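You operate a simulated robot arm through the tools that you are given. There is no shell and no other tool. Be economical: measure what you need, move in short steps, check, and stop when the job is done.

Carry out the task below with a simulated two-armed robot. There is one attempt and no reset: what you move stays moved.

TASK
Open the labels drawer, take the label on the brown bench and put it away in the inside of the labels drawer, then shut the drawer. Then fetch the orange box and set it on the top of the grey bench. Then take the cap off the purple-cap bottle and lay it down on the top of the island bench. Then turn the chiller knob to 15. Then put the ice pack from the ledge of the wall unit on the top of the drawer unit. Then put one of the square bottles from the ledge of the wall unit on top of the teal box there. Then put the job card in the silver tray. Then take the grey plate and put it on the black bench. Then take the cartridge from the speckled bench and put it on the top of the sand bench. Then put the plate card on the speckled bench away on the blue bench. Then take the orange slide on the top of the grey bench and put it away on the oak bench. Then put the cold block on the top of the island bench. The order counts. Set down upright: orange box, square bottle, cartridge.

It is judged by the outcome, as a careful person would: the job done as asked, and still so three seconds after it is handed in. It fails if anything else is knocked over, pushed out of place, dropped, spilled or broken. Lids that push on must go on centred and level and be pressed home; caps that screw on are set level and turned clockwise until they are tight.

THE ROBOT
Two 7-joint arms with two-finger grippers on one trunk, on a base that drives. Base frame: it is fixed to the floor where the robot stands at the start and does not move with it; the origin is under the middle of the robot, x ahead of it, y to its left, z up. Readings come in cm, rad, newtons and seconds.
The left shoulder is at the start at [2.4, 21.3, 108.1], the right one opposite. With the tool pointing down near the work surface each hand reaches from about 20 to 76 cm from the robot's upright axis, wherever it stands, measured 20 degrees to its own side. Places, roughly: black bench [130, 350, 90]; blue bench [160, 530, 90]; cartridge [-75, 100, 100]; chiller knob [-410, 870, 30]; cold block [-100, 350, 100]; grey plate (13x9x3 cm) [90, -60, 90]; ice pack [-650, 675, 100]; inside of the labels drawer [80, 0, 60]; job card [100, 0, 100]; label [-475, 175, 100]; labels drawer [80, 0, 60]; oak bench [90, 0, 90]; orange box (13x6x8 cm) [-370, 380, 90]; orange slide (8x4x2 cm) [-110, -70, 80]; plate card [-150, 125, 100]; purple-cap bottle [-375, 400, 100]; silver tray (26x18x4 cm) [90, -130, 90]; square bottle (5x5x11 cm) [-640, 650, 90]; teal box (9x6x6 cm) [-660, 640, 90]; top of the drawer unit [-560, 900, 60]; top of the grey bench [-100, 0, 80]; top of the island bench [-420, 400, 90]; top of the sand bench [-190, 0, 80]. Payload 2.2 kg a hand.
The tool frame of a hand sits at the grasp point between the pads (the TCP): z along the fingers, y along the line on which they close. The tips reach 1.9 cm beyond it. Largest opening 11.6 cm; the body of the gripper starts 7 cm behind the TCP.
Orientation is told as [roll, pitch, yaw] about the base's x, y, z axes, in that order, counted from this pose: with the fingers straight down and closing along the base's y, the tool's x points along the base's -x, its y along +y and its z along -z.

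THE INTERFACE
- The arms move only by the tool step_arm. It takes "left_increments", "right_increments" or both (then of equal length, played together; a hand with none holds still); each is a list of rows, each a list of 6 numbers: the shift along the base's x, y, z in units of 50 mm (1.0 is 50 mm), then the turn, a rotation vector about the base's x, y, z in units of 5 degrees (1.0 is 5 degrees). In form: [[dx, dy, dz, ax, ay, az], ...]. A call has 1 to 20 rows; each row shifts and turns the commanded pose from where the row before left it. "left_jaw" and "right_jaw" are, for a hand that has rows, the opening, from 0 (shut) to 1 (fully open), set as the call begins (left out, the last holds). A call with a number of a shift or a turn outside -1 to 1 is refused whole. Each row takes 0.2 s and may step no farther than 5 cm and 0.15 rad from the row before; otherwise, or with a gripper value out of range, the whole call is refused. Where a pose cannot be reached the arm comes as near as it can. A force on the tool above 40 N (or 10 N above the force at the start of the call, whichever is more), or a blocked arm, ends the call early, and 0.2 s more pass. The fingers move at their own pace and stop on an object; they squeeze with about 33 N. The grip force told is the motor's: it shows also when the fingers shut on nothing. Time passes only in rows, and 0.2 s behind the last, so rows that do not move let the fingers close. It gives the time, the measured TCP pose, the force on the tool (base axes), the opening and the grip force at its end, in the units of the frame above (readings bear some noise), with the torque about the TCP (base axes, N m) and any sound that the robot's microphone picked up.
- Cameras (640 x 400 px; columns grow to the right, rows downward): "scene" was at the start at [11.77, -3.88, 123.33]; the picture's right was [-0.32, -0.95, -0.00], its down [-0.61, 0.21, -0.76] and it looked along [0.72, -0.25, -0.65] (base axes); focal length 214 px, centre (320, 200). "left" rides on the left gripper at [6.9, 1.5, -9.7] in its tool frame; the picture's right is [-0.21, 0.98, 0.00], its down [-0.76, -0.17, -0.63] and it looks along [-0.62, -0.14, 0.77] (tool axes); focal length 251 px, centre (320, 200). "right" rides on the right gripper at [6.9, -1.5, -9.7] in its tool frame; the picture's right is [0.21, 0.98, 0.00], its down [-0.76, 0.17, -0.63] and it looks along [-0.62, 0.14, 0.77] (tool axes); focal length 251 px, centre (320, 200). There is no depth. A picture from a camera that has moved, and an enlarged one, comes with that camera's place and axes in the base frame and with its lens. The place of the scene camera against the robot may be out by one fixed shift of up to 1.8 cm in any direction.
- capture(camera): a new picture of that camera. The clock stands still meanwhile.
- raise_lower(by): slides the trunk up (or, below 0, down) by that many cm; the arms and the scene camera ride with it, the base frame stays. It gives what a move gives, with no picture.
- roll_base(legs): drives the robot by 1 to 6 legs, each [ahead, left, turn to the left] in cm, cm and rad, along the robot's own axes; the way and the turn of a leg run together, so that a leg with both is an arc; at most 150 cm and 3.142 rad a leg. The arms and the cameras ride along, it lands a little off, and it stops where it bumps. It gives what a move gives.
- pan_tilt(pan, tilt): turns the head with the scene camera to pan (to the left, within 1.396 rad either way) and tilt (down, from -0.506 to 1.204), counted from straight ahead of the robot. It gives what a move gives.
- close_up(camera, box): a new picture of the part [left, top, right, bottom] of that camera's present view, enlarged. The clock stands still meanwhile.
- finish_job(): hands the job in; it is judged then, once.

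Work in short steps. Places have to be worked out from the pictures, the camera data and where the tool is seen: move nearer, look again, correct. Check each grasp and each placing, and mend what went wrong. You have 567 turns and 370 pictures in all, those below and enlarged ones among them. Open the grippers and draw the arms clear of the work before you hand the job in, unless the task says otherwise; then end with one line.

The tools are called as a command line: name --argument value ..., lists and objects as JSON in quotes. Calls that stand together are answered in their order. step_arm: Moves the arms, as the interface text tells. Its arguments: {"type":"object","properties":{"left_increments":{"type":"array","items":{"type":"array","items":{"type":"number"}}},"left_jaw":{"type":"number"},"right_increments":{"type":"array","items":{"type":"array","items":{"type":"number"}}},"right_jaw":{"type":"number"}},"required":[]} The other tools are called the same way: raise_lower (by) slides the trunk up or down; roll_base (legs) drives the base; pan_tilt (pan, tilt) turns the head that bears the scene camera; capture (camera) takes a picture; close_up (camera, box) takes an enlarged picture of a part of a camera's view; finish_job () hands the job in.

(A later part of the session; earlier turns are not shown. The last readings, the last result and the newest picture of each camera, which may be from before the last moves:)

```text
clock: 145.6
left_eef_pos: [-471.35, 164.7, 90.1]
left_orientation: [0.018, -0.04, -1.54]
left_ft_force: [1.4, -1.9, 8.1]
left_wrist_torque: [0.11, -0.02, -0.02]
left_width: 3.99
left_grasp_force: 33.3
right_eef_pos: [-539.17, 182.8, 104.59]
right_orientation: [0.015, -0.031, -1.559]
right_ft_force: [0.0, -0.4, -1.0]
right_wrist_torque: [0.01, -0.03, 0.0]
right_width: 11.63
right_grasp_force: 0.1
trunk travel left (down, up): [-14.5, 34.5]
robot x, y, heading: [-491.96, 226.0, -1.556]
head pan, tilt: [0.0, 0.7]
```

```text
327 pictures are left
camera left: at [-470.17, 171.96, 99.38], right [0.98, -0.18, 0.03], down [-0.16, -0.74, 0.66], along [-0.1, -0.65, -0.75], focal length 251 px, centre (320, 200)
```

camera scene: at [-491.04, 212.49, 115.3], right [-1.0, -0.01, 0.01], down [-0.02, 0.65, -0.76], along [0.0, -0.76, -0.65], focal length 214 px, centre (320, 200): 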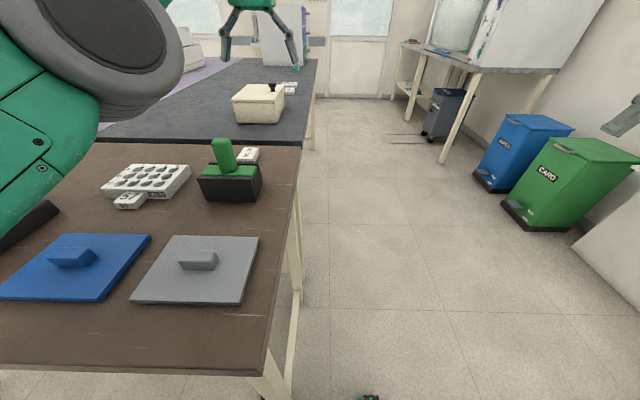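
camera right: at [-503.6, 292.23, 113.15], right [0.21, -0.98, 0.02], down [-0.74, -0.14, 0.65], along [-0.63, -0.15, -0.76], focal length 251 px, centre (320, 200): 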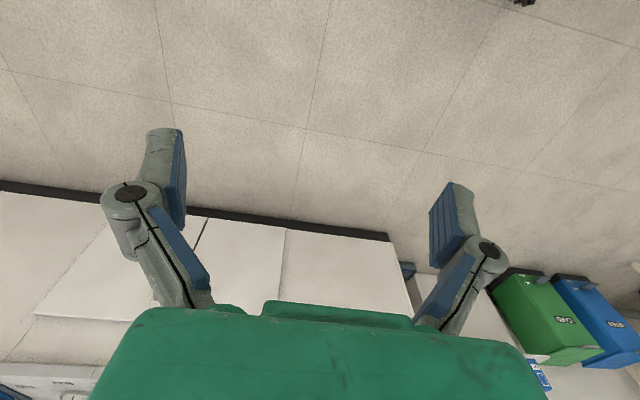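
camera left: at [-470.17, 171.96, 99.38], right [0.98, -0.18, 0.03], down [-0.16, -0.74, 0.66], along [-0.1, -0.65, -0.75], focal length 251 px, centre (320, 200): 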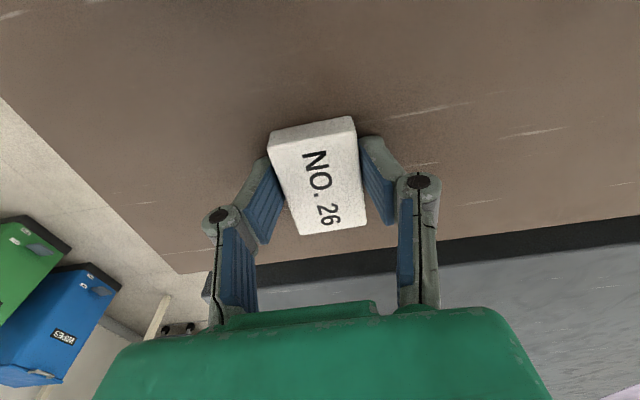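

Label gripped (4.0 cm). I lift and draw it in.

step_arm --left_increments '[[0, 0, 0.3, 0, 0, 0], [0, 0, 0.4, 0, 0, 0], [0, 0, 0.4, 0, 0, 0], [0, 0, 0.4, 0, 0, 0], [0, 0, 0.4, 0, 0, 0], [0, 0.1, 0.4, 0, 0, 0], [0, 0.2, 0.4, 0, 0, 0], [0, 0.3, 0.4, 0, 0, 0], [0, 0.3, 0.4, 0, 0, 0], [0, 0.4, 0.4, 0, 0, 0], [0, 0.4, 0.4, 0, 0, 0], [0, 0.4, 0.4, 0, 0, 0], [0, 0.4, 0.4, 0, 0, 0], [0, 0.4, 0, 0, 0, 0], [0, 0.4, 0, 0, 0, 0], [0, 0.4, 0, 0, 0, 0], [0, 0.4, 0, 0, 0, 0], [0, 0, 0, 0, 0, 0]]'

capture --camera "left"

```text
clock: 149.4
left_eef_pos: [-471.44, 184.98, 115.34]
left_orientation: [0.019, -0.037, -1.542]
left_ft_force: [-0.3, -1.1, 0.2]
left_wrist_torque: [0.0, -0.02, 0.01]
left_width: 0.03
left_grasp_force: 28.7
right_eef_pos: [-539.27, 182.76, 104.51]
right_orientation: [0.015, -0.03, -1.56]
right_ft_force: [-0.1, 0.3, 0.6]
right_wrist_torque: [-0.01, -0.01, -0.01]
right_width: 11.59
right_grasp_force: 0.0
trunk travel left (down, up): [-14.5, 34.5]
robot x, y, heading: [-491.98, 225.93, -1.556]
head pan, tilt: [0.0, 0.7]
```

```text
326 pictures are left
camera left: at [-470.22, 192.27, 124.67], right [0.98, -0.18, 0.03], down [-0.16, -0.74, 0.66], along [-0.1, -0.65, -0.75], focal length 251 px, centre (320, 200)
```

left: 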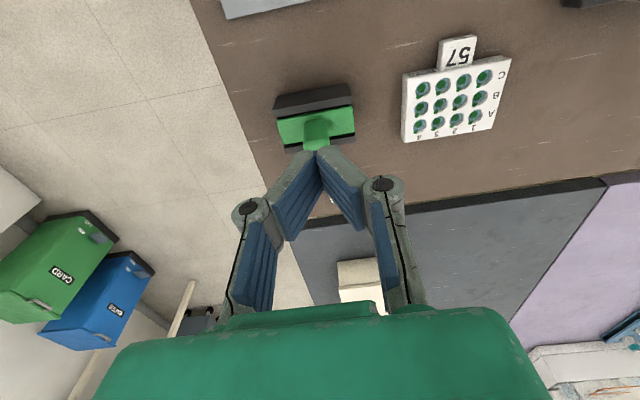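

The label slipped out. I go back above it and look.

step_arm --left_increments '[[0, -0.4, 0, 0, 0, 0], [0, -0.4, 0, 0, 0, 0], [0, -0.4, 0, 0, 0, 0], [0, -0.4, 0, 0, 0, 0], [0, -0.4, -0.4, 0, 0, 0], [0, -0.4, -0.4, 0, 0, 0], [0, -0.4, -0.4, 0, 0, 0], [0, -0.4, -0.4, 0, 0, 0], [0, -0.3, -0.3, 0, 0, 0], [0, -0.3, -0.3, 0, 0, 0], [0, -0.2, -0.3, 0, 0, 0], [0, -0.1, -0.3, 0, 0, 0], [0, 0, 0, 0, 0, 0]]' --left_jaw 1

capture --camera "left"

```text
clock: 152.2
left_eef_pos: [-471.4, 164.68, 101.35]
left_orientation: [0.019, -0.038, -1.541]
left_ft_force: [0.4, 0.2, 0.9]
left_wrist_torque: [0.02, 0.01, 0.0]
left_width: 11.59
left_grasp_force: 0.1
right_eef_pos: [-539.2, 182.86, 104.65]
right_orientation: [0.016, -0.03, -1.563]
right_ft_force: [0.3, 0.2, -0.5]
right_wrist_torque: [-0.03, 0.01, 0.01]
right_width: 11.62
right_grasp_force: 0.1
trunk travel left (down, up): [-14.5, 34.5]
robot x, y, heading: [-491.91, 226.46, -1.56]
head pan, tilt: [0.0, 0.7]
```

```text
325 pictures are left
camera left: at [-470.28, 171.91, 110.71], right [0.98, -0.18, 0.03], down [-0.16, -0.74, 0.66], along [-0.1, -0.65, -0.75], focal length 251 px, centre (320, 200)
```

left: 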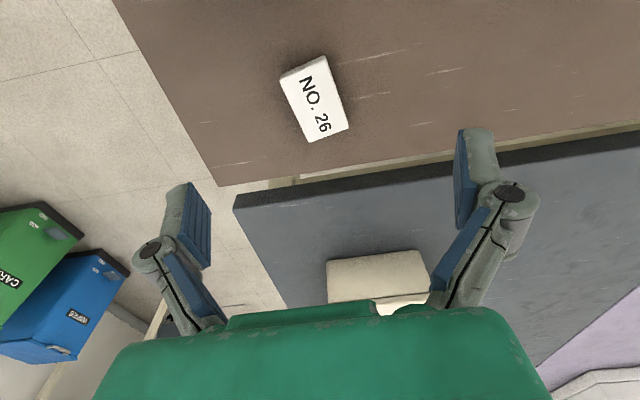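

The label was turned about 7° more; its centre is [-471.3, 164.4]. I turn the hand to match and lower again until light contact.

step_arm --left_increments '[[0, 0, -0.3, 0, 0, 0.5], [0, 0, -0.3, 0, 0, 0.5], [0, 0, -0.3, 0, 0, 0.46], [0, 0, -0.3, 0, 0, 0], [0, 0, -0.3, 0, 0, 0], [0, 0, -0.3, 0, 0, 0], [0, 0, -0.2, 0, 0, 0], [0, 0, -0.15, 0, 0, 0], [0, 0, 0, 0, 0, 0]]'

capture --camera "left"

```text
clock: 154.2
left_eef_pos: [-471.41, 164.68, 90.74]
left_orientation: [0.02, -0.039, -1.412]
left_ft_force: [0.2, -0.1, 0.4]
left_wrist_torque: [-0.02, -0.03, 0.01]
left_width: 11.59
left_grasp_force: 0.1
right_eef_pos: [-539.23, 182.81, 104.71]
right_orientation: [0.015, -0.032, -1.561]
right_ft_force: [-0.1, 0.5, 1.2]
right_wrist_torque: [-0.01, 0.01, -0.02]
right_width: 11.58
right_grasp_force: 0.1
trunk travel left (down, up): [-14.5, 34.5]
robot x, y, heading: [-491.88, 226.28, -1.556]
head pan, tilt: [0.0, 0.7]
```

```text
324 pictures are left
camera left: at [-471.23, 172.01, 100.04], right [1.0, -0.06, 0.03], down [-0.06, -0.75, 0.66], along [-0.02, -0.66, -0.75], focal length 251 px, centre (320, 200)
```

left: 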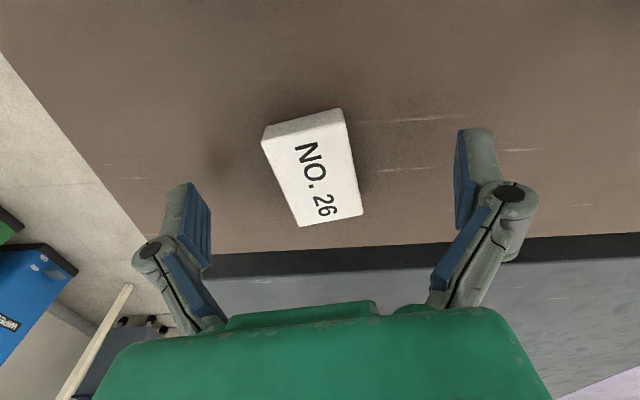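

Well aligned. I lower the last bit and close.

step_arm --left_increments '[[0, 0, -0.1, 0, 0, 0], [0, 0, -0.1, 0, 0, 0], [0, 0, 0, 0, 0, 0]]'

step_arm --left_increments '[[0, 0, 0, 0, 0, 0], [0, 0, 0, 0, 0, 0], [0, 0, 0, 0, 0, 0], [0, 0, 0, 0, 0, 0]]' --left_jaw 0

```text
clock: 155.0
left_eef_pos: [-471.59, 164.76, 89.8]
left_orientation: [0.019, -0.037, -1.412]
left_ft_force: [0.5, -0.1, 0.3]
left_wrist_torque: [-0.02, 0.01, 0.05]
left_width: 11.59
left_grasp_force: 0.1
right_eef_pos: [-539.12, 182.81, 104.61]
right_orientation: [0.015, -0.032, -1.562]
right_ft_force: [-0.1, -0.7, -0.2]
right_wrist_torque: [0.01, -0.03, 0.01]
right_width: 11.59
right_grasp_force: 0.0
trunk travel left (down, up): [-14.5, 34.5]
robot x, y, heading: [-492.35, 226.08, -1.554]
head pan, tilt: [0.0, 0.7]
```

```text
clock: 156.0
left_eef_pos: [-471.67, 164.75, 90.06]
left_orientation: [0.018, -0.044, -1.415]
left_ft_force: [-8.8, -6.8, 26.2]
left_wrist_torque: [-0.08, 0.63, 0.16]
left_width: 4.0
left_grasp_force: 32.7
right_eef_pos: [-539.31, 183.01, 104.57]
right_orientation: [0.018, -0.034, -1.562]
right_ft_force: [0.1, -0.5, -0.3]
right_wrist_torque: [-0.02, -0.01, 0.01]
right_width: 11.59
right_grasp_force: 0.1
trunk travel left (down, up): [-14.5, 34.5]
robot x, y, heading: [-492.4, 226.3, -1.55]
head pan, tilt: [0.0, 0.7]
```

step_arm --left_increments '[[0, 0, 0.1, 0, 0, 0], [0, 0, 0.1, 0, 0, 0], [0, 0, 0.2, 0, 0, 0], [0, 0, 0.2, 0, 0, 0], [0, 0, 0.2, 0, 0, 0]]'

capture --camera "left"

```text
clock: 157.2
left_eef_pos: [-471.56, 164.76, 93.71]
left_orientation: [0.018, -0.036, -1.413]
left_ft_force: [0.2, -0.1, -0.8]
left_wrist_torque: [-0.05, 0.01, 0.05]
left_width: 3.99
left_grasp_force: 32.8
right_eef_pos: [-539.26, 182.87, 104.59]
right_orientation: [0.015, -0.032, -1.56]
right_ft_force: [-0.8, 1.0, -0.7]
right_wrist_torque: [-0.04, 0.01, 0.01]
right_width: 11.61
right_grasp_force: 0.0
trunk travel left (down, up): [-14.5, 34.5]
robot x, y, heading: [-492.19, 225.56, -1.56]
head pan, tilt: [0.0, 0.7]
```

```text
323 pictures are left
camera left: at [-471.27, 171.99, 103.02], right [1.0, -0.06, 0.03], down [-0.06, -0.75, 0.66], along [-0.02, -0.66, -0.75], focal length 251 px, centre (320, 200)
```

left: 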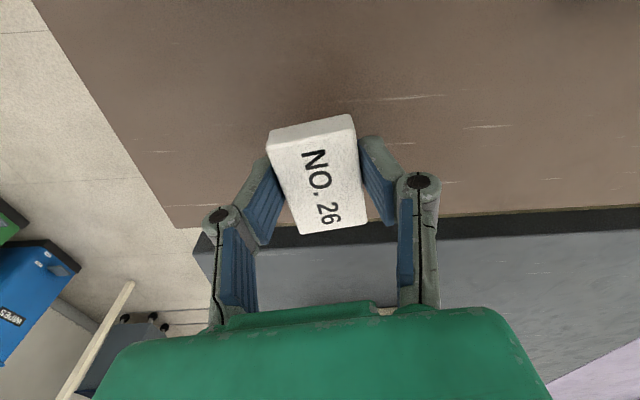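

The label is up. I lift further gently and draw in.

step_arm --left_increments '[[0, 0, 0.25, 0, 0, 0], [0, 0, 0.25, 0, 0, 0], [0, 0, 0.25, 0, 0, 0], [0, 0, 0.25, 0, 0, 0], [0, 0, 0.25, 0, 0, 0], [0, 0, 0.25, 0, 0, 0], [0, 0, 0.25, 0, 0, 0], [0, 0, 0.25, 0, 0, 0], [0, 0.05, 0.25, 0, 0, 0], [0, 0.1, 0.25, 0, 0, 0], [0, 0.15, 0.25, 0, 0, 0], [0, 0.2, 0.25, 0, 0, 0], [0, 0.25, 0.25, 0, 0, 0], [0, 0.25, 0.25, 0, 0, 0], [0, 0.25, 0.25, 0, 0, 0], [0, 0.25, 0.25, 0, 0, 0], [0, 0.25, 0.25, 0, 0, 0], [0, 0.25, 0.25, 0, 0, 0], [0, 0.25, 0, 0, 0, 0], [0, 0.25, 0, 0, 0, 0]]'

step_arm --left_increments '[[0, 0.3, 0, 0, 0, 0], [0, 0.3, 0, 0, 0, 0], [0, 0.3, 0, 0, 0, 0], [0, 0.3, 0, 0, 0, 0], [0, 0.3, 0, 0, 0, 0], [0, 0.3, 0, 0, 0, 0], [0, 0.3, 0, 0, 0, 0], [0, 0, 0, 0, 0, 0]]'

capture --camera "left"

```text
clock: 161.4
left_eef_pos: [-471.53, 177.38, 116.32]
left_orientation: [0.018, -0.039, -1.414]
left_ft_force: [-0.1, -0.8, -0.3]
left_wrist_torque: [-0.02, -0.03, -0.03]
left_width: 3.99
left_grasp_force: 33.1
right_eef_pos: [-538.99, 182.9, 104.58]
right_orientation: [0.016, -0.031, -1.562]
right_ft_force: [0.7, 0.8, 0.0]
right_wrist_torque: [0.01, 0.05, -0.01]
right_width: 11.57
right_grasp_force: 0.0
trunk travel left (down, up): [-14.5, 34.5]
robot x, y, heading: [-491.66, 226.07, -1.555]
head pan, tilt: [0.0, 0.7]
```

```text
clock: 163.2
left_eef_pos: [-471.39, 187.55, 116.24]
left_orientation: [0.019, -0.037, -1.413]
left_ft_force: [-0.6, -0.1, -0.6]
left_wrist_torque: [0.04, 0.02, 0.02]
left_width: 3.99
left_grasp_force: 33.2
right_eef_pos: [-539.14, 182.78, 104.57]
right_orientation: [0.016, -0.029, -1.561]
right_ft_force: [-0.3, 0.9, 0.6]
right_wrist_torque: [0.0, -0.02, 0.0]
right_width: 11.62
right_grasp_force: 0.0
trunk travel left (down, up): [-14.5, 34.5]
robot x, y, heading: [-491.48, 226.23, -1.555]
head pan, tilt: [0.0, 0.7]
```

```text
322 pictures are left
camera left: at [-471.19, 194.93, 125.48], right [1.0, -0.06, 0.03], down [-0.06, -0.75, 0.66], along [-0.02, -0.66, -0.75], focal length 251 px, centre (320, 200)
```

left: 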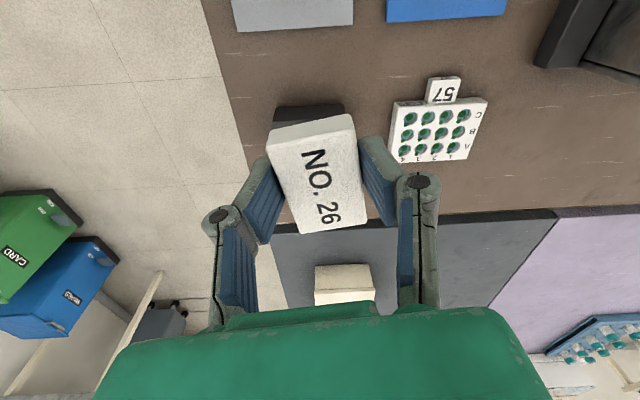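

Holding the label securely. I back off, turn to face +x, and drive back toward the oak bench.

roll_base --legs '[[-16, 0, 0], [0, 0, 0.785], [0, 0, 0.77], [120, 0, 0], [120, 0, 0], [120, 0, 0]]'

pan_tilt --pan 0 --tilt 0.4

capture --camera "scene"

```text
clock: 170.0
left_eef_pos: [-442.53, 261.1, 116.46]
left_orientation: [0.029, -0.042, 0.147]
left_ft_force: [0.0, 0.0, -0.8]
left_wrist_torque: [-0.01, 0.01, 0.01]
left_width: 3.97
left_grasp_force: 33.3
right_eef_pos: [-438.77, 194.08, 104.63]
right_orientation: [0.039, -0.019, -0.005]
right_ft_force: [2.9, 54.1, 9.7]
right_wrist_torque: [-0.79, -0.06, -0.97]
right_width: 11.78
right_grasp_force: 0.2
trunk travel left (down, up): [-14.5, 34.5]
robot x, y, heading: [-480.94, 242.31, 0.007]
head pan, tilt: [0.0, 0.7]
stopped in leg 4: the force on the tool passed its limit at 100 N (the readings are from after the stop); the commanded pose is now the measured one
```

```text
clock: 170.8
left_eef_pos: [-442.52, 261.13, 116.27]
left_orientation: [0.026, -0.038, 0.146]
left_ft_force: [0.6, 0.4, -1.7]
left_wrist_torque: [-0.03, 0.04, 0.03]
left_width: 3.96
left_grasp_force: 32.9
right_eef_pos: [-438.89, 194.11, 104.45]
right_orientation: [0.038, -0.018, -0.006]
right_ft_force: [3.2, 59.4, 13.7]
right_wrist_torque: [-1.34, 0.87, -0.65]
right_width: 11.76
right_grasp_force: 0.2
trunk travel left (down, up): [-14.5, 34.5]
robot x, y, heading: [-481.13, 242.16, 0.002]
head pan, tilt: [0.0, 0.4]
```

```text
321 pictures are left
camera scene: at [-468.21, 243.39, 118.02], right [0.0, -1.0, 0.02], down [-0.39, -0.02, -0.92], along [0.92, -0.01, -0.39], focal length 214 px, centre (320, 200)
```

scene: 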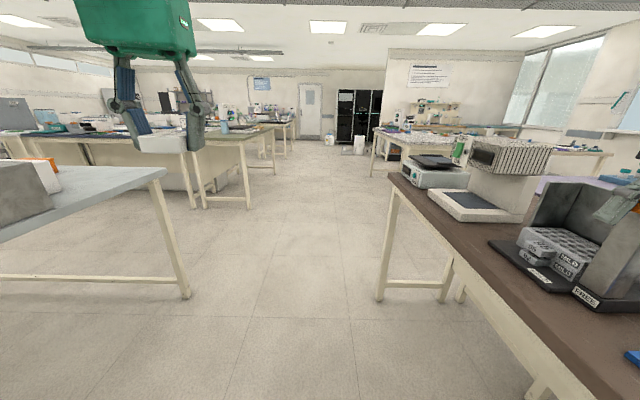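

The right hand touched the tower of the device on the brown bench. I withdraw the right hand away (+y) and up, and inspect.

step_arm --right_increments '[[0, 0.4, 0, 0, 0, 0], [0, 0.5, 0, 0, 0, 0], [0, 0.5, 0.3, 0, 0, 0], [-0.3, 0.5, 0.5, 0, 0, 0], [-0.3, 0.3, 0.5, 0, 0, 0], [-0.3, 0, 0.5, 0, 0, 0]]'

pan_tilt --pan -0.8 --tilt 0.6

capture --camera "scene"

```text
clock: 171.7
left_eef_pos: [-442.46, 259.96, 116.57]
left_orientation: [0.035, -0.039, 0.142]
left_ft_force: [-0.4, -0.3, -0.5]
left_wrist_torque: [0.03, -0.01, -0.01]
left_width: 3.95
left_grasp_force: 32.9
right_eef_pos: [-439.46, 197.47, 105.09]
right_orientation: [0.016, -0.012, -0.032]
right_ft_force: [10.6, -47.0, -13.0]
right_wrist_torque: [1.98, 0.47, 0.27]
right_width: 11.64
right_grasp_force: 0.3
trunk travel left (down, up): [-14.5, 34.5]
robot x, y, heading: [-481.48, 241.59, 0.002]
head pan, tilt: [0.0, 0.4]
stopped in row 4 (right hand): the force on the tool passed its limit at 101 N (the readings are from after the stop); the commanded pose is now the measured one
```

```text
clock: 172.8
left_eef_pos: [-442.6, 260.13, 116.71]
left_orientation: [0.034, -0.041, 0.143]
left_ft_force: [-0.1, -0.4, -0.9]
left_wrist_torque: [-0.01, 0.02, 0.02]
left_width: 4.01
left_grasp_force: 33.5
right_eef_pos: [-439.64, 197.44, 105.0]
right_orientation: [0.013, -0.012, -0.033]
right_ft_force: [7.8, -64.3, -13.2]
right_wrist_torque: [2.49, -0.06, 0.2]
right_width: 11.65
right_grasp_force: 0.1
trunk travel left (down, up): [-14.5, 34.5]
robot x, y, heading: [-480.9, 242.0, -0.001]
head pan, tilt: [-0.799, 0.6]
```

```text
320 pictures are left
camera scene: at [-471.0, 232.3, 116.0], right [-0.72, -0.7, -0.01], down [-0.4, 0.42, -0.81], along [0.57, -0.58, -0.58], focal length 214 px, centre (320, 200)
```

scene: 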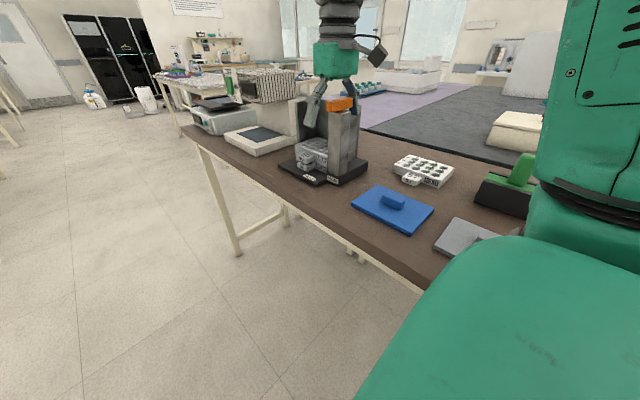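

The fingers straddle the tower; I must centre and lift straight up. A closer look first.

close_up --camera "scene" --box '[270, 40, 400, 190]'

capture --camera "right"

```text
2.67 times, centred on (335, 115) of scene
camera zoom: at [-471.0, 232.3, 116.0], right [-0.72, -0.7, -0.01], down [-0.4, 0.42, -0.81], along [0.57, -0.58, -0.58], focal length 572 px, centre (280, 427)
```

zoom: 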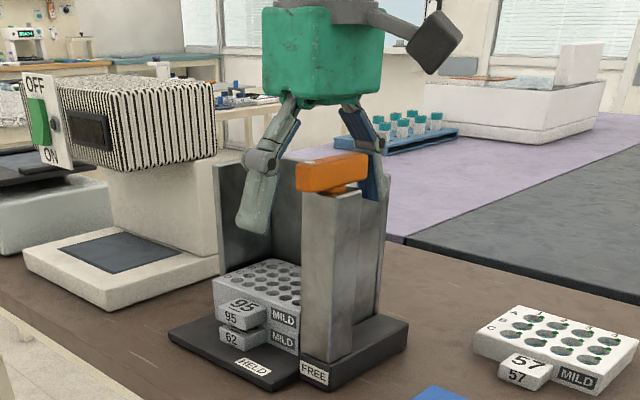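

```text
318 pictures are left
camera right: at [-446.68, 196.06, 114.66], right [-0.18, 0.98, 0.01], down [0.75, 0.13, 0.64], along [0.63, 0.12, -0.77], focal length 251 px, centre (320, 200)
```

right: 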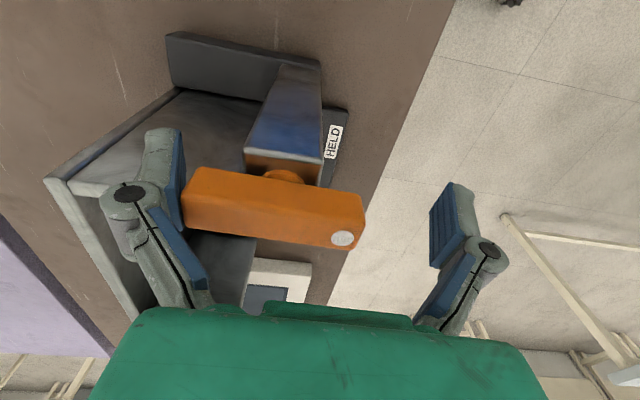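

The hand straddles the orange lever lengthwise; positions match the earlier ones, so it hasn't moved. I centre (−y 1.7 cm) and lift straight up.

step_arm --right_increments '[[0, -0.17, 0, 0, 0, 0], [0, -0.17, 0, 0, 0, 0], [0, 0, 0, 0, 0, 0]]'

```text
clock: 173.6
left_eef_pos: [-442.67, 261.13, 116.55]
left_orientation: [0.026, -0.041, 0.145]
left_ft_force: [0.5, -0.6, -0.2]
left_wrist_torque: [0.01, -0.01, -0.02]
left_width: 3.98
left_grasp_force: 32.8
right_eef_pos: [-439.72, 197.48, 105.58]
right_orientation: [0.016, -0.013, -0.02]
right_ft_force: [-0.1, -0.9, -0.1]
right_wrist_torque: [-0.03, 0.0, -0.03]
right_width: 11.61
right_grasp_force: 0.0
trunk travel left (down, up): [-14.5, 34.5]
robot x, y, heading: [-480.95, 242.15, 0.001]
head pan, tilt: [-0.799, 0.6]
```

step_arm --right_increments '[[0, -0.15, 0, 0, 0, 0], [0, -0.05, 0.2, 0, 0, 0], [0, 0, 0.3, 0, 0, 0], [0, 0, 0.4, 0, 0, 0], [0, 0, 0.4, 0, 0, 0], [0, 0, 0.4, 0, 0, 0], [0, 0, 0.4, 0, 0, 0], [0, 0, 0, 0, 0, 0]]'

close_up --camera "scene" --box '[270, 40, 400, 190]'

capture --camera "right"

```text
clock: 175.4
left_eef_pos: [-442.75, 260.78, 116.49]
left_orientation: [0.029, -0.041, 0.143]
left_ft_force: [-0.4, 0.1, -0.2]
left_wrist_torque: [0.02, -0.03, 0.05]
left_width: 3.98
left_grasp_force: 32.9
right_eef_pos: [-439.83, 196.28, 115.92]
right_orientation: [0.014, -0.013, -0.028]
right_ft_force: [0.3, 0.0, -0.3]
right_wrist_torque: [0.01, -0.01, -0.02]
right_width: 11.59
right_grasp_force: 0.0
trunk travel left (down, up): [-14.5, 34.5]
robot x, y, heading: [-481.01, 241.89, -0.002]
head pan, tilt: [-0.799, 0.6]
```

```text
2.67 times, centred on (335, 115) of scene
camera zoom: at [-471.31, 234.74, 116.21], right [-0.72, -0.7, 0.0], down [-0.4, 0.41, -0.82], along [0.57, -0.59, -0.57], focal length 572 px, centre (280, 427)
```

zoom: 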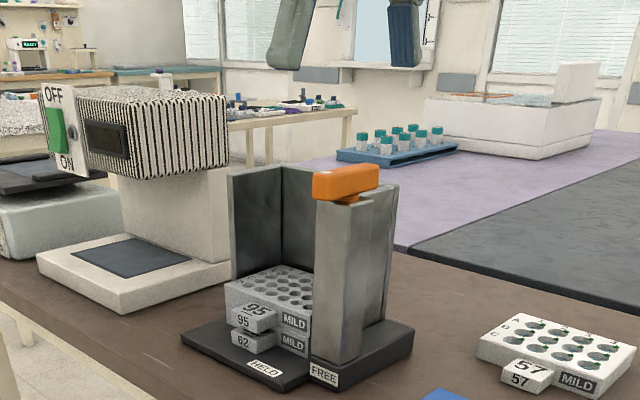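

```text
316 pictures are left
camera right: at [-446.79, 194.73, 125.49], right [-0.19, 0.98, 0.01], down [0.75, 0.14, 0.65], along [0.63, 0.13, -0.76], focal length 251 px, centre (320, 200)
```

right: 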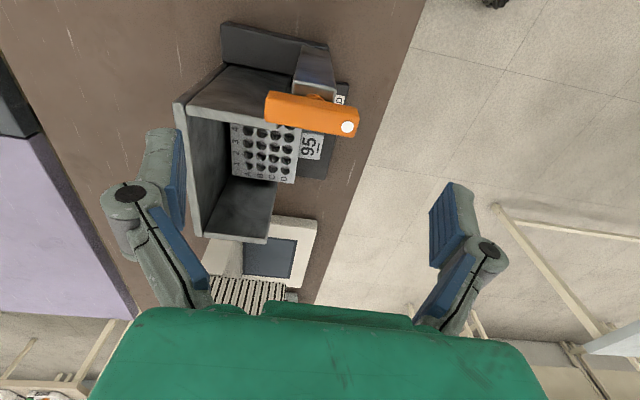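

The device looks intact. I tuck the right arm close in before driving again.

step_arm --right_increments '[[-0.1, 0.4, 0.1, 0, 0, 0], [-0.1, 0.4, 0.1, 0, 0, 0], [-0.1, 0.4, 0.1, 0, 0, 0], [-0.1, 0.4, 0.1, 0, 0, 0], [-0.1, 0.4, 0, 0, 0, 0], [-0.1, 0.4, 0, 0, 0, 0], [-0.1, 0.4, 0, 0, 0, 0], [-0.1, 0.4, 0, 0, 0, 0], [-0.1, 0.4, 0, 0, 0, 0], [-0.1, 0.4, 0, 0, 0, 0], [-0.1, 0.4, 0, 0, 0, 0], [-0.1, 0.4, 0, 0, 0, 0], [0, 0, 0, 0, 0, 0]]'

pan_tilt --pan 0 --tilt 0.5

capture --camera "scene"

```text
clock: 178.2
left_eef_pos: [-442.62, 261.03, 116.52]
left_orientation: [0.025, -0.041, 0.144]
left_ft_force: [0.5, -0.4, 0.1]
left_wrist_torque: [0.03, 0.02, -0.02]
left_width: 4.01
left_grasp_force: 33.1
right_eef_pos: [-438.53, 216.14, 119.72]
right_orientation: [0.026, -0.013, -0.029]
right_ft_force: [0.3, 0.4, 0.2]
right_wrist_torque: [0.02, -0.02, 0.04]
right_width: 11.6
right_grasp_force: 0.1
right hand out of reach, approached as far as the arm can: row 6, 7, 8, 9, 10, 11, 12
trunk travel left (down, up): [-14.5, 34.5]
robot x, y, heading: [-481.2, 242.18, -0.0]
head pan, tilt: [-0.799, 0.6]
```

```text
clock: 179.3
left_eef_pos: [-442.7, 261.06, 116.44]
left_orientation: [0.024, -0.041, 0.144]
left_ft_force: [0.3, -0.5, -0.6]
left_wrist_torque: [0.02, 0.02, -0.04]
left_width: 4.0
left_grasp_force: 32.9
right_eef_pos: [-438.53, 216.58, 119.92]
right_orientation: [0.017, -0.014, -0.026]
right_ft_force: [-0.2, 0.1, -0.8]
right_wrist_torque: [-0.01, 0.05, 0.01]
right_width: 11.59
right_grasp_force: 0.0
trunk travel left (down, up): [-14.5, 34.5]
robot x, y, heading: [-480.84, 241.92, -0.0]
head pan, tilt: [0.0, 0.499]
```

```text
315 pictures are left
camera scene: at [-468.38, 241.23, 117.11], right [0.0, -1.0, 0.0], down [-0.48, 0.0, -0.88], along [0.88, 0.0, -0.48], focal length 214 px, centre (320, 200)
```

scene: 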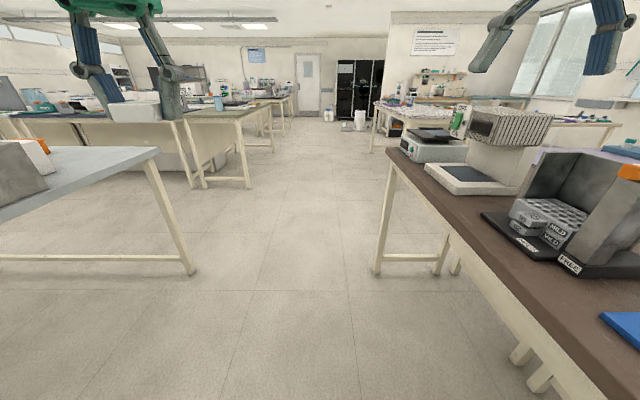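

Right arm tucked. I drive along the corridor back to the aisle by the oak bench.

roll_base --legs '[[120, 0, 0], [120, 0, 0], [120, 0, 0], [95, 0, 0]]'

step_arm --left_increments '[[0, 0, 0, 0, 0, 0], [0, 0, 0, 0, 0, 0], [0, 0, 0, 0, 0, 0], [0, 0, 0, 0, 0, 0]]'

pan_tilt --pan -0.8 --tilt 0.5

capture --camera "scene"

```text
clock: 201.4
left_eef_pos: [14.38, 246.28, 116.48]
left_orientation: [0.025, -0.041, 0.091]
left_ft_force: [0.3, 0.3, -1.2]
left_wrist_torque: [0.04, -0.01, 0.0]
left_width: 3.97
left_grasp_force: 33.3
right_eef_pos: [16.17, 201.54, 119.84]
right_orientation: [0.017, -0.013, -0.079]
right_ft_force: [-0.5, -0.2, 0.1]
right_wrist_torque: [0.02, 0.01, -0.01]
right_width: 11.63
right_grasp_force: 0.2
trunk travel left (down, up): [-14.5, 34.5]
robot x, y, heading: [-24.77, 229.17, -0.055]
head pan, tilt: [0.0, 0.499]
```

```text
clock: 202.4
left_eef_pos: [14.19, 246.26, 116.59]
left_orientation: [0.025, -0.044, 0.091]
left_ft_force: [-0.2, 0.1, 0.5]
left_wrist_torque: [0.04, -0.03, -0.02]
left_width: 3.97
left_grasp_force: 33.1
right_eef_pos: [16.03, 201.53, 119.98]
right_orientation: [0.018, -0.014, -0.078]
right_ft_force: [-0.3, -0.5, -0.2]
right_wrist_torque: [-0.02, 0.01, -0.01]
right_width: 11.61
right_grasp_force: 0.1
trunk travel left (down, up): [-14.5, 34.5]
robot x, y, heading: [-25.05, 229.01, -0.054]
head pan, tilt: [0.0, 0.499]
```

```text
clock: 203.6
left_eef_pos: [14.24, 246.3, 116.65]
left_orientation: [0.026, -0.045, 0.09]
left_ft_force: [0.0, -0.4, -0.3]
left_wrist_torque: [-0.01, 0.02, -0.04]
left_width: 3.96
left_grasp_force: 33.2
right_eef_pos: [15.93, 201.54, 119.96]
right_orientation: [0.022, -0.017, -0.079]
right_ft_force: [0.0, 0.3, 0.5]
right_wrist_torque: [-0.03, 0.03, 0.0]
right_width: 11.59
right_grasp_force: 0.0
trunk travel left (down, up): [-14.5, 34.5]
robot x, y, heading: [-25.05, 229.12, -0.055]
head pan, tilt: [-0.799, 0.499]
```

```text
314 pictures are left
camera scene: at [-12.88, 225.15, 117.13], right [-0.34, -0.94, 0.0], down [-0.45, 0.16, -0.88], along [0.82, -0.3, -0.48], focal length 214 px, centre (320, 200)
```

scene: 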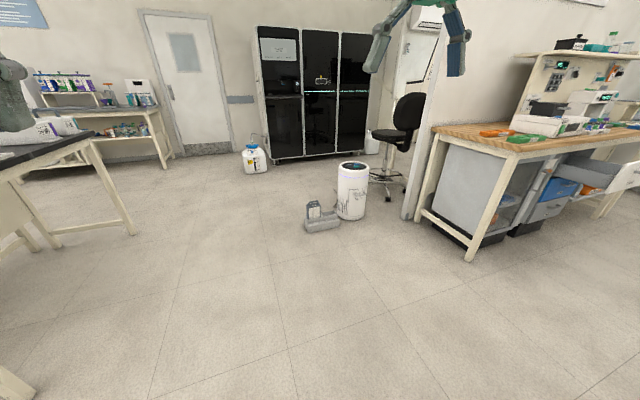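

The aisle is clear. I straighten and strafe right to the open drawer.

roll_base --legs '[[8, 0, 0.055], [0, -120, 0], [0, -125, 0]]'

pan_tilt --pan 0.3 --tilt 0.75

step_arm --left_increments '[[0, 0, 0, 0, 0, 0], [0, 0, 0, 0, 0, 0], [0, 0, 0, 0, 0, 0], [0, 0, 0, 0, 0, 0], [0, 0, 0, 0, 0, 0]]'

capture --camera "scene"

```text
clock: 216.1
left_eef_pos: [23.29, 7.1, 116.53]
left_orientation: [0.023, -0.044, 0.187]
left_ft_force: [-0.2, 0.6, -0.6]
left_wrist_torque: [-0.05, 0.01, -0.02]
left_width: 3.99
left_grasp_force: 33.3
right_eef_pos: [29.2, -37.25, 119.97]
right_orientation: [0.022, -0.017, 0.017]
right_ft_force: [-0.3, 0.5, 0.8]
right_wrist_torque: [0.01, 0.0, -0.03]
right_width: 11.59
right_grasp_force: 0.0
trunk travel left (down, up): [-14.5, 34.5]
robot x, y, heading: [-14.25, -14.33, 0.038]
head pan, tilt: [-0.799, 0.499]
```

```text
clock: 217.4
left_eef_pos: [23.05, 6.45, 116.69]
left_orientation: [0.027, -0.045, 0.185]
left_ft_force: [0.0, 0.2, -1.0]
left_wrist_torque: [-0.01, -0.01, 0.0]
left_width: 3.95
left_grasp_force: 33.5
right_eef_pos: [28.99, -37.87, 119.88]
right_orientation: [0.024, -0.017, 0.016]
right_ft_force: [-0.7, -0.1, 0.7]
right_wrist_torque: [0.0, 0.01, -0.01]
right_width: 11.6
right_grasp_force: 0.0
trunk travel left (down, up): [-14.5, 34.5]
robot x, y, heading: [-13.88, -13.8, 0.041]
head pan, tilt: [0.3, 0.75]
```

```text
clock: 218.6
left_eef_pos: [23.11, 6.72, 116.78]
left_orientation: [0.025, -0.044, 0.185]
left_ft_force: [-0.1, 0.4, -0.2]
left_wrist_torque: [-0.01, -0.02, -0.01]
left_width: 3.97
left_grasp_force: 32.7
right_eef_pos: [29.05, -37.69, 120.01]
right_orientation: [0.024, -0.016, 0.016]
right_ft_force: [0.4, -0.8, 0.4]
right_wrist_torque: [-0.01, 0.01, -0.03]
right_width: 11.61
right_grasp_force: 0.1
trunk travel left (down, up): [-14.5, 34.5]
robot x, y, heading: [-13.98, -13.77, 0.036]
head pan, tilt: [0.3, 0.75]
```

```text
313 pictures are left
camera scene: at [-2.75, -11.7, 114.92], right [0.33, -0.94, 0.0], down [-0.64, -0.23, -0.73], along [0.69, 0.24, -0.68], focal length 214 px, centre (320, 200)
```

scene: 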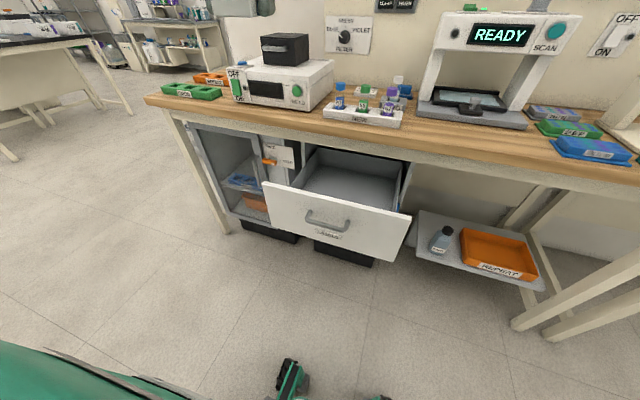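

The drawer is open. I bring the label over it and turn the hand 80° so the camera bulge goes sideways, staying high.

step_arm --left_increments '[[0.28, -0.08, -0.1, 0, 0, 1], [0.28, -0.08, -0.1, 0, 0, 1], [0.28, -0.08, -0.1, 0, 0, 1], [0.28, -0.08, -0.1, 0, 0, 1], [0.28, -0.08, -0.1, 0, 0, 1], [0.28, -0.08, -0.1, 0, 0, 1], [0.28, -0.08, -0.1, 0, 0, 1], [0.28, -0.08, -0.1, 0, 0, 1], [0.28, -0.08, -0.1, 0, 0, 1], [0.28, -0.08, -0.1, 0, 0, 1], [0.28, -0.08, -0.1, 0, 0, 1], [0.28, -0.08, -0.1, 0, 0, 1], [0.28, -0.08, -0.1, 0, 0, 1], [0.28, -0.08, -0.1, 0, 0, 1], [0.28, -0.08, -0.1, 0, 0, 1], [0.28, -0.08, -0.1, 0, 0, 1]]'

capture --camera "left"

capture --camera "scene"

```text
clock: 222.0
left_eef_pos: [45.66, 0.06, 108.69]
left_orientation: [0.027, -0.046, 1.582]
left_ft_force: [-0.5, -0.1, -0.6]
left_wrist_torque: [-0.02, -0.02, -0.02]
left_width: 3.99
left_grasp_force: 33.4
right_eef_pos: [29.15, -38.01, 119.98]
right_orientation: [0.026, -0.016, 0.018]
right_ft_force: [0.4, 0.3, -0.2]
right_wrist_torque: [0.01, 0.04, 0.0]
right_width: 11.58
right_grasp_force: 0.0
trunk travel left (down, up): [-14.5, 34.5]
robot x, y, heading: [-14.01, -13.95, 0.036]
head pan, tilt: [0.3, 0.75]
```

```text
312 pictures are left
camera left: at [44.64, -7.35, 117.99], right [-0.98, 0.2, 0.04], down [0.18, 0.73, 0.66], along [0.11, 0.65, -0.75], focal length 251 px, centre (320, 200)
```

left: 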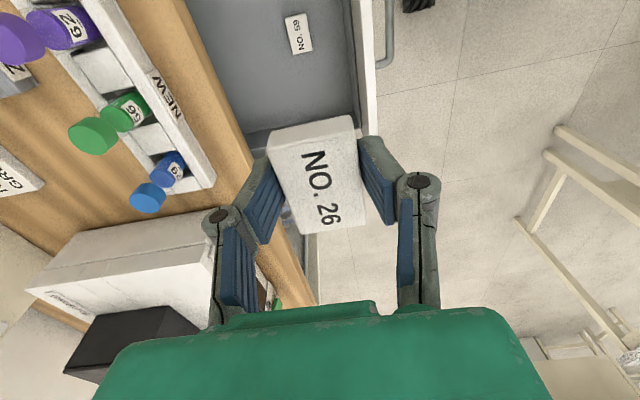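

```text
311 pictures are left
camera scene: at [-2.51, -11.84, 114.89], right [0.33, -0.94, 0.0], down [-0.65, -0.23, -0.73], along [0.69, 0.24, -0.69], focal length 214 px, centre (320, 200)
```

scene: 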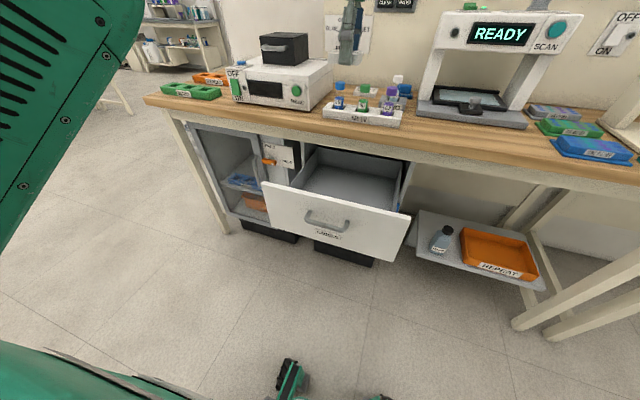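

A label "NO. 59" already lies in the drawer near [48, -0.5]. I'll set mine beside it at about [46, 7.5]; first descend part way.

step_arm --left_increments '[[0, 0.3, -0.3, 0, 0, 0], [0, 0.3, -0.3, 0, 0, 0], [0, 0.3, -0.3, 0, 0, 0], [0, 0.3, -0.3, 0, 0, 0], [0, 0.3, -0.3, 0, 0, 0], [0, 0, -0.4, 0, 0, 0], [0, 0, -0.4, 0, 0, 0], [0, 0, -0.4, 0, 0, 0], [0, 0, -0.4, 0, 0, 0], [0, 0, -0.4, 0, 0, 0], [0, 0, -0.4, 0, 0, 0], [0, 0, -0.4, 0, 0, 0], [0, 0, -0.4, 0, 0, 0], [0, 0, -0.4, 0, 0, 0], [0, 0, 0, 0, 0, 0]]'

capture --camera "left"

close_up --camera "scene" --box '[220, 80, 440, 280]'

```text
clock: 225.2
left_eef_pos: [45.57, 7.67, 83.0]
left_orientation: [0.026, -0.048, 1.58]
left_ft_force: [-0.4, 1.3, -0.2]
left_wrist_torque: [0.0, -0.02, -0.02]
left_width: 4.0
left_grasp_force: 32.8
right_eef_pos: [28.89, -37.85, 120.04]
right_orientation: [0.026, -0.017, 0.015]
right_ft_force: [1.0, -0.4, 0.3]
right_wrist_torque: [-0.01, 0.01, -0.02]
right_width: 11.59
right_grasp_force: 0.0
trunk travel left (down, up): [-14.5, 34.5]
robot x, y, heading: [-14.18, -13.79, 0.042]
head pan, tilt: [0.3, 0.75]
```

```text
310 pictures are left
camera left: at [44.42, 0.34, 92.21], right [-0.98, 0.2, 0.04], down [0.18, 0.73, 0.66], along [0.11, 0.65, -0.75], focal length 251 px, centre (320, 200)
```

left: 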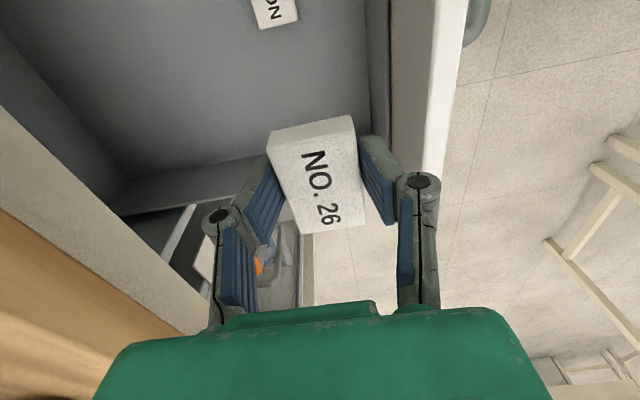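

```text
2.00 times, centred on (330, 180) of scene
camera zoom: at [-2.62, -11.81, 114.91], right [0.33, -0.94, 0.0], down [-0.65, -0.23, -0.73], along [0.69, 0.24, -0.68], focal length 429 px, centre (300, 240)
```

zoom: 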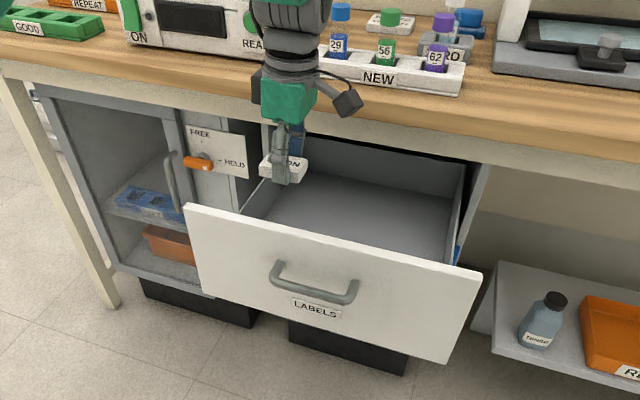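

I shift 2.5 cm deeper to clear the drawer front with the gripper body, then descend into the drawer.

step_arm --left_increments '[[0.25, 0, 0, 0, 0, 0], [0.25, 0, 0, 0, 0, 0], [0, 0, -0.3, 0, 0, 0], [0, 0, -0.3, 0, 0, 0], [0, 0, -0.3, 0, 0, 0], [0, 0, -0.3, 0, 0, 0], [0, 0, -0.3, 0, 0, 0], [0, 0, -0.3, 0, 0, 0], [0, 0, -0.2, 0, 0, 0], [0, 0, -0.2, 0, 0, 0], [0, 0, 0, 0, 0, 0]]'

capture --camera "left"

close_up --camera "scene" --box '[220, 80, 440, 280]'

```text
clock: 227.6
left_eef_pos: [47.74, 7.58, 72.15]
left_orientation: [0.025, -0.046, 1.584]
left_ft_force: [-0.2, -0.1, -1.3]
left_wrist_torque: [0.01, -0.04, -0.02]
left_width: 3.96
left_grasp_force: 32.5
right_eef_pos: [29.0, -37.93, 120.06]
right_orientation: [0.025, -0.017, 0.015]
right_ft_force: [0.7, -0.3, 0.1]
right_wrist_torque: [0.01, -0.01, 0.01]
right_width: 11.57
right_grasp_force: 0.1
trunk travel left (down, up): [-14.5, 34.5]
robot x, y, heading: [-13.93, -13.73, 0.036]
head pan, tilt: [0.3, 0.75]
```

```text
308 pictures are left
camera left: at [46.72, 0.2, 81.4], right [-0.98, 0.2, 0.04], down [0.18, 0.73, 0.66], along [0.11, 0.65, -0.75], focal length 251 px, centre (320, 200)
```

left: 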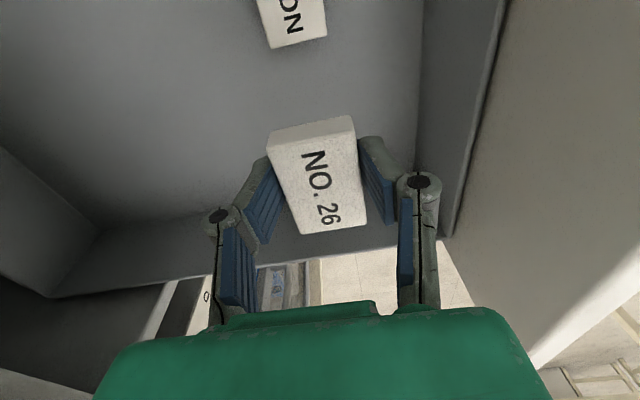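

```text
2.00 times, centred on (330, 180) of scene
camera zoom: at [-2.59, -11.81, 114.91], right [0.33, -0.94, 0.0], down [-0.65, -0.23, -0.73], along [0.69, 0.24, -0.68], focal length 429 px, centre (300, 240)
```

zoom: 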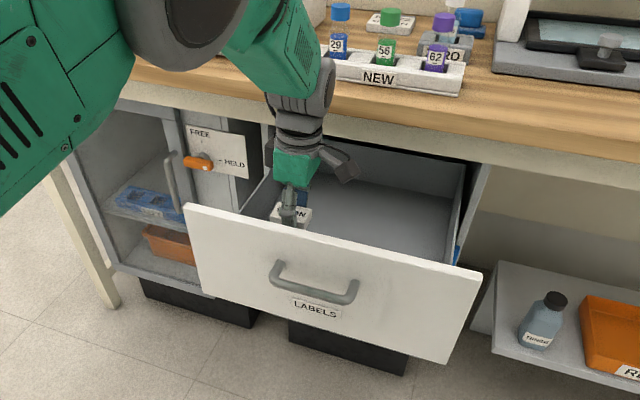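

step_arm --left_increments '[[0, 0, -0.15, 0, 0, 0], [0, 0, -0.15, 0, 0, 0], [0, 0, -0.1, 0, 0, 0], [0, 0, 0, 0, 0, 0]]'

step_arm --left_increments '[[0, 0, -0.1, 0, 0, 0], [0, 0, -0.1, 0, 0, 0], [0, 0, 0, 0, 0, 0]]'

capture --camera "left"

```text
clock: 228.6
left_eef_pos: [47.74, 7.73, 70.16]
left_orientation: [0.028, -0.047, 1.582]
left_ft_force: [-0.5, 0.5, 0.5]
left_wrist_torque: [0.0, 0.01, 0.03]
left_width: 4.01
left_grasp_force: 32.7
right_eef_pos: [29.04, -37.83, 120.0]
right_orientation: [0.025, -0.018, 0.016]
right_ft_force: [0.1, -0.8, 0.1]
right_wrist_torque: [0.04, 0.01, 0.03]
right_width: 11.61
right_grasp_force: 0.1
trunk travel left (down, up): [-14.5, 34.5]
robot x, y, heading: [-14.04, -13.77, 0.041]
head pan, tilt: [0.3, 0.75]
```

```text
clock: 229.4
left_eef_pos: [48.06, 7.69, 69.19]
left_orientation: [0.027, -0.048, 1.58]
left_ft_force: [0.8, -1.6, -0.4]
left_wrist_torque: [-0.03, 0.0, 0.01]
left_width: 3.98
left_grasp_force: 33.2
right_eef_pos: [29.02, -37.79, 120.09]
right_orientation: [0.027, -0.018, 0.015]
right_ft_force: [0.2, -0.7, -0.1]
right_wrist_torque: [0.01, -0.04, -0.01]
right_width: 11.57
right_grasp_force: 0.0
trunk travel left (down, up): [-14.5, 34.5]
robot x, y, heading: [-14.4, -13.86, 0.039]
head pan, tilt: [0.3, 0.75]
```

```text
306 pictures are left
camera left: at [46.85, 0.31, 78.38], right [-0.98, 0.2, 0.04], down [0.18, 0.73, 0.66], along [0.11, 0.65, -0.75], focal length 251 px, centre (320, 200)
```

left: 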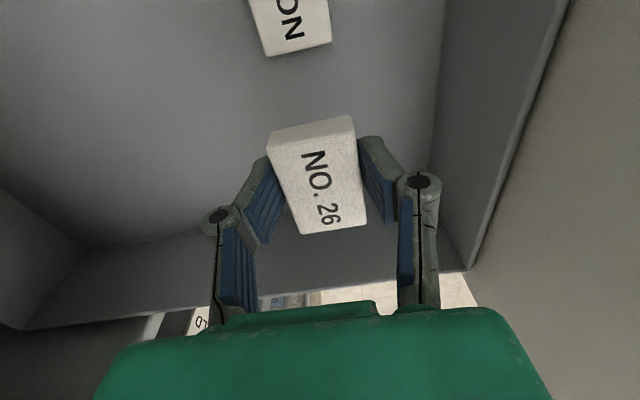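

The neighbour tag's size suggests the floor is near z≈59. I descend further, checking force.

step_arm --left_increments '[[0, 0, -0.2, 0, 0, 0], [0, 0, -0.2, 0, 0, 0], [0, 0, -0.2, 0, 0, 0], [0, 0, 0, 0, 0, 0]]'

step_arm --left_increments '[[0, 0, -0.15, 0, 0, 0], [0, 0, -0.15, 0, 0, 0], [0, 0, 0, 0, 0, 0]]'

capture --camera "left"

```text
clock: 230.4
left_eef_pos: [48.06, 7.52, 66.2]
left_orientation: [0.027, -0.047, 1.582]
left_ft_force: [-0.5, 0.6, -0.8]
left_wrist_torque: [-0.01, -0.03, 0.03]
left_width: 3.99
left_grasp_force: 32.7
right_eef_pos: [28.97, -37.88, 120.12]
right_orientation: [0.027, -0.018, 0.015]
right_ft_force: [-0.6, -0.1, 0.6]
right_wrist_torque: [0.0, 0.0, -0.03]
right_width: 11.58
right_grasp_force: 0.0
trunk travel left (down, up): [-14.5, 34.5]
robot x, y, heading: [-13.99, -14.33, 0.04]
head pan, tilt: [0.3, 0.75]
```

```text
clock: 231.2
left_eef_pos: [48.06, 7.7, 64.56]
left_orientation: [0.027, -0.047, 1.582]
left_ft_force: [0.5, -0.7, -0.4]
left_wrist_torque: [0.03, 0.0, -0.01]
left_width: 3.96
left_grasp_force: 33.0
right_eef_pos: [29.02, -37.82, 120.0]
right_orientation: [0.027, -0.016, 0.015]
right_ft_force: [0.4, -0.2, 0.1]
right_wrist_torque: [0.0, 0.01, -0.03]
right_width: 11.6
right_grasp_force: 0.0
trunk travel left (down, up): [-14.5, 34.5]
robot x, y, heading: [-14.21, -13.67, 0.044]
head pan, tilt: [0.3, 0.75]
```

```text
305 pictures are left
camera left: at [46.85, 0.17, 73.84], right [-0.98, 0.2, 0.04], down [0.18, 0.73, 0.66], along [0.11, 0.65, -0.75], focal length 251 px, centre (320, 200)
```

left: 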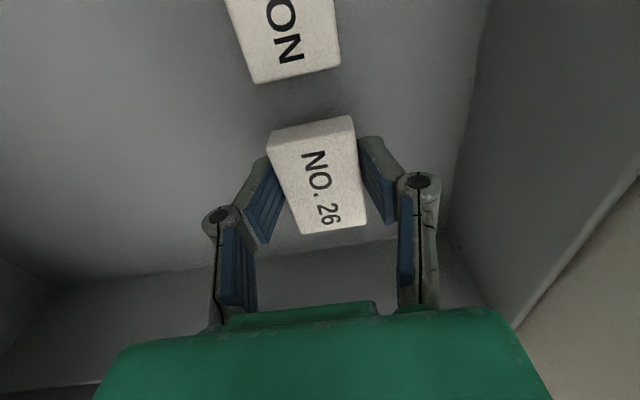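

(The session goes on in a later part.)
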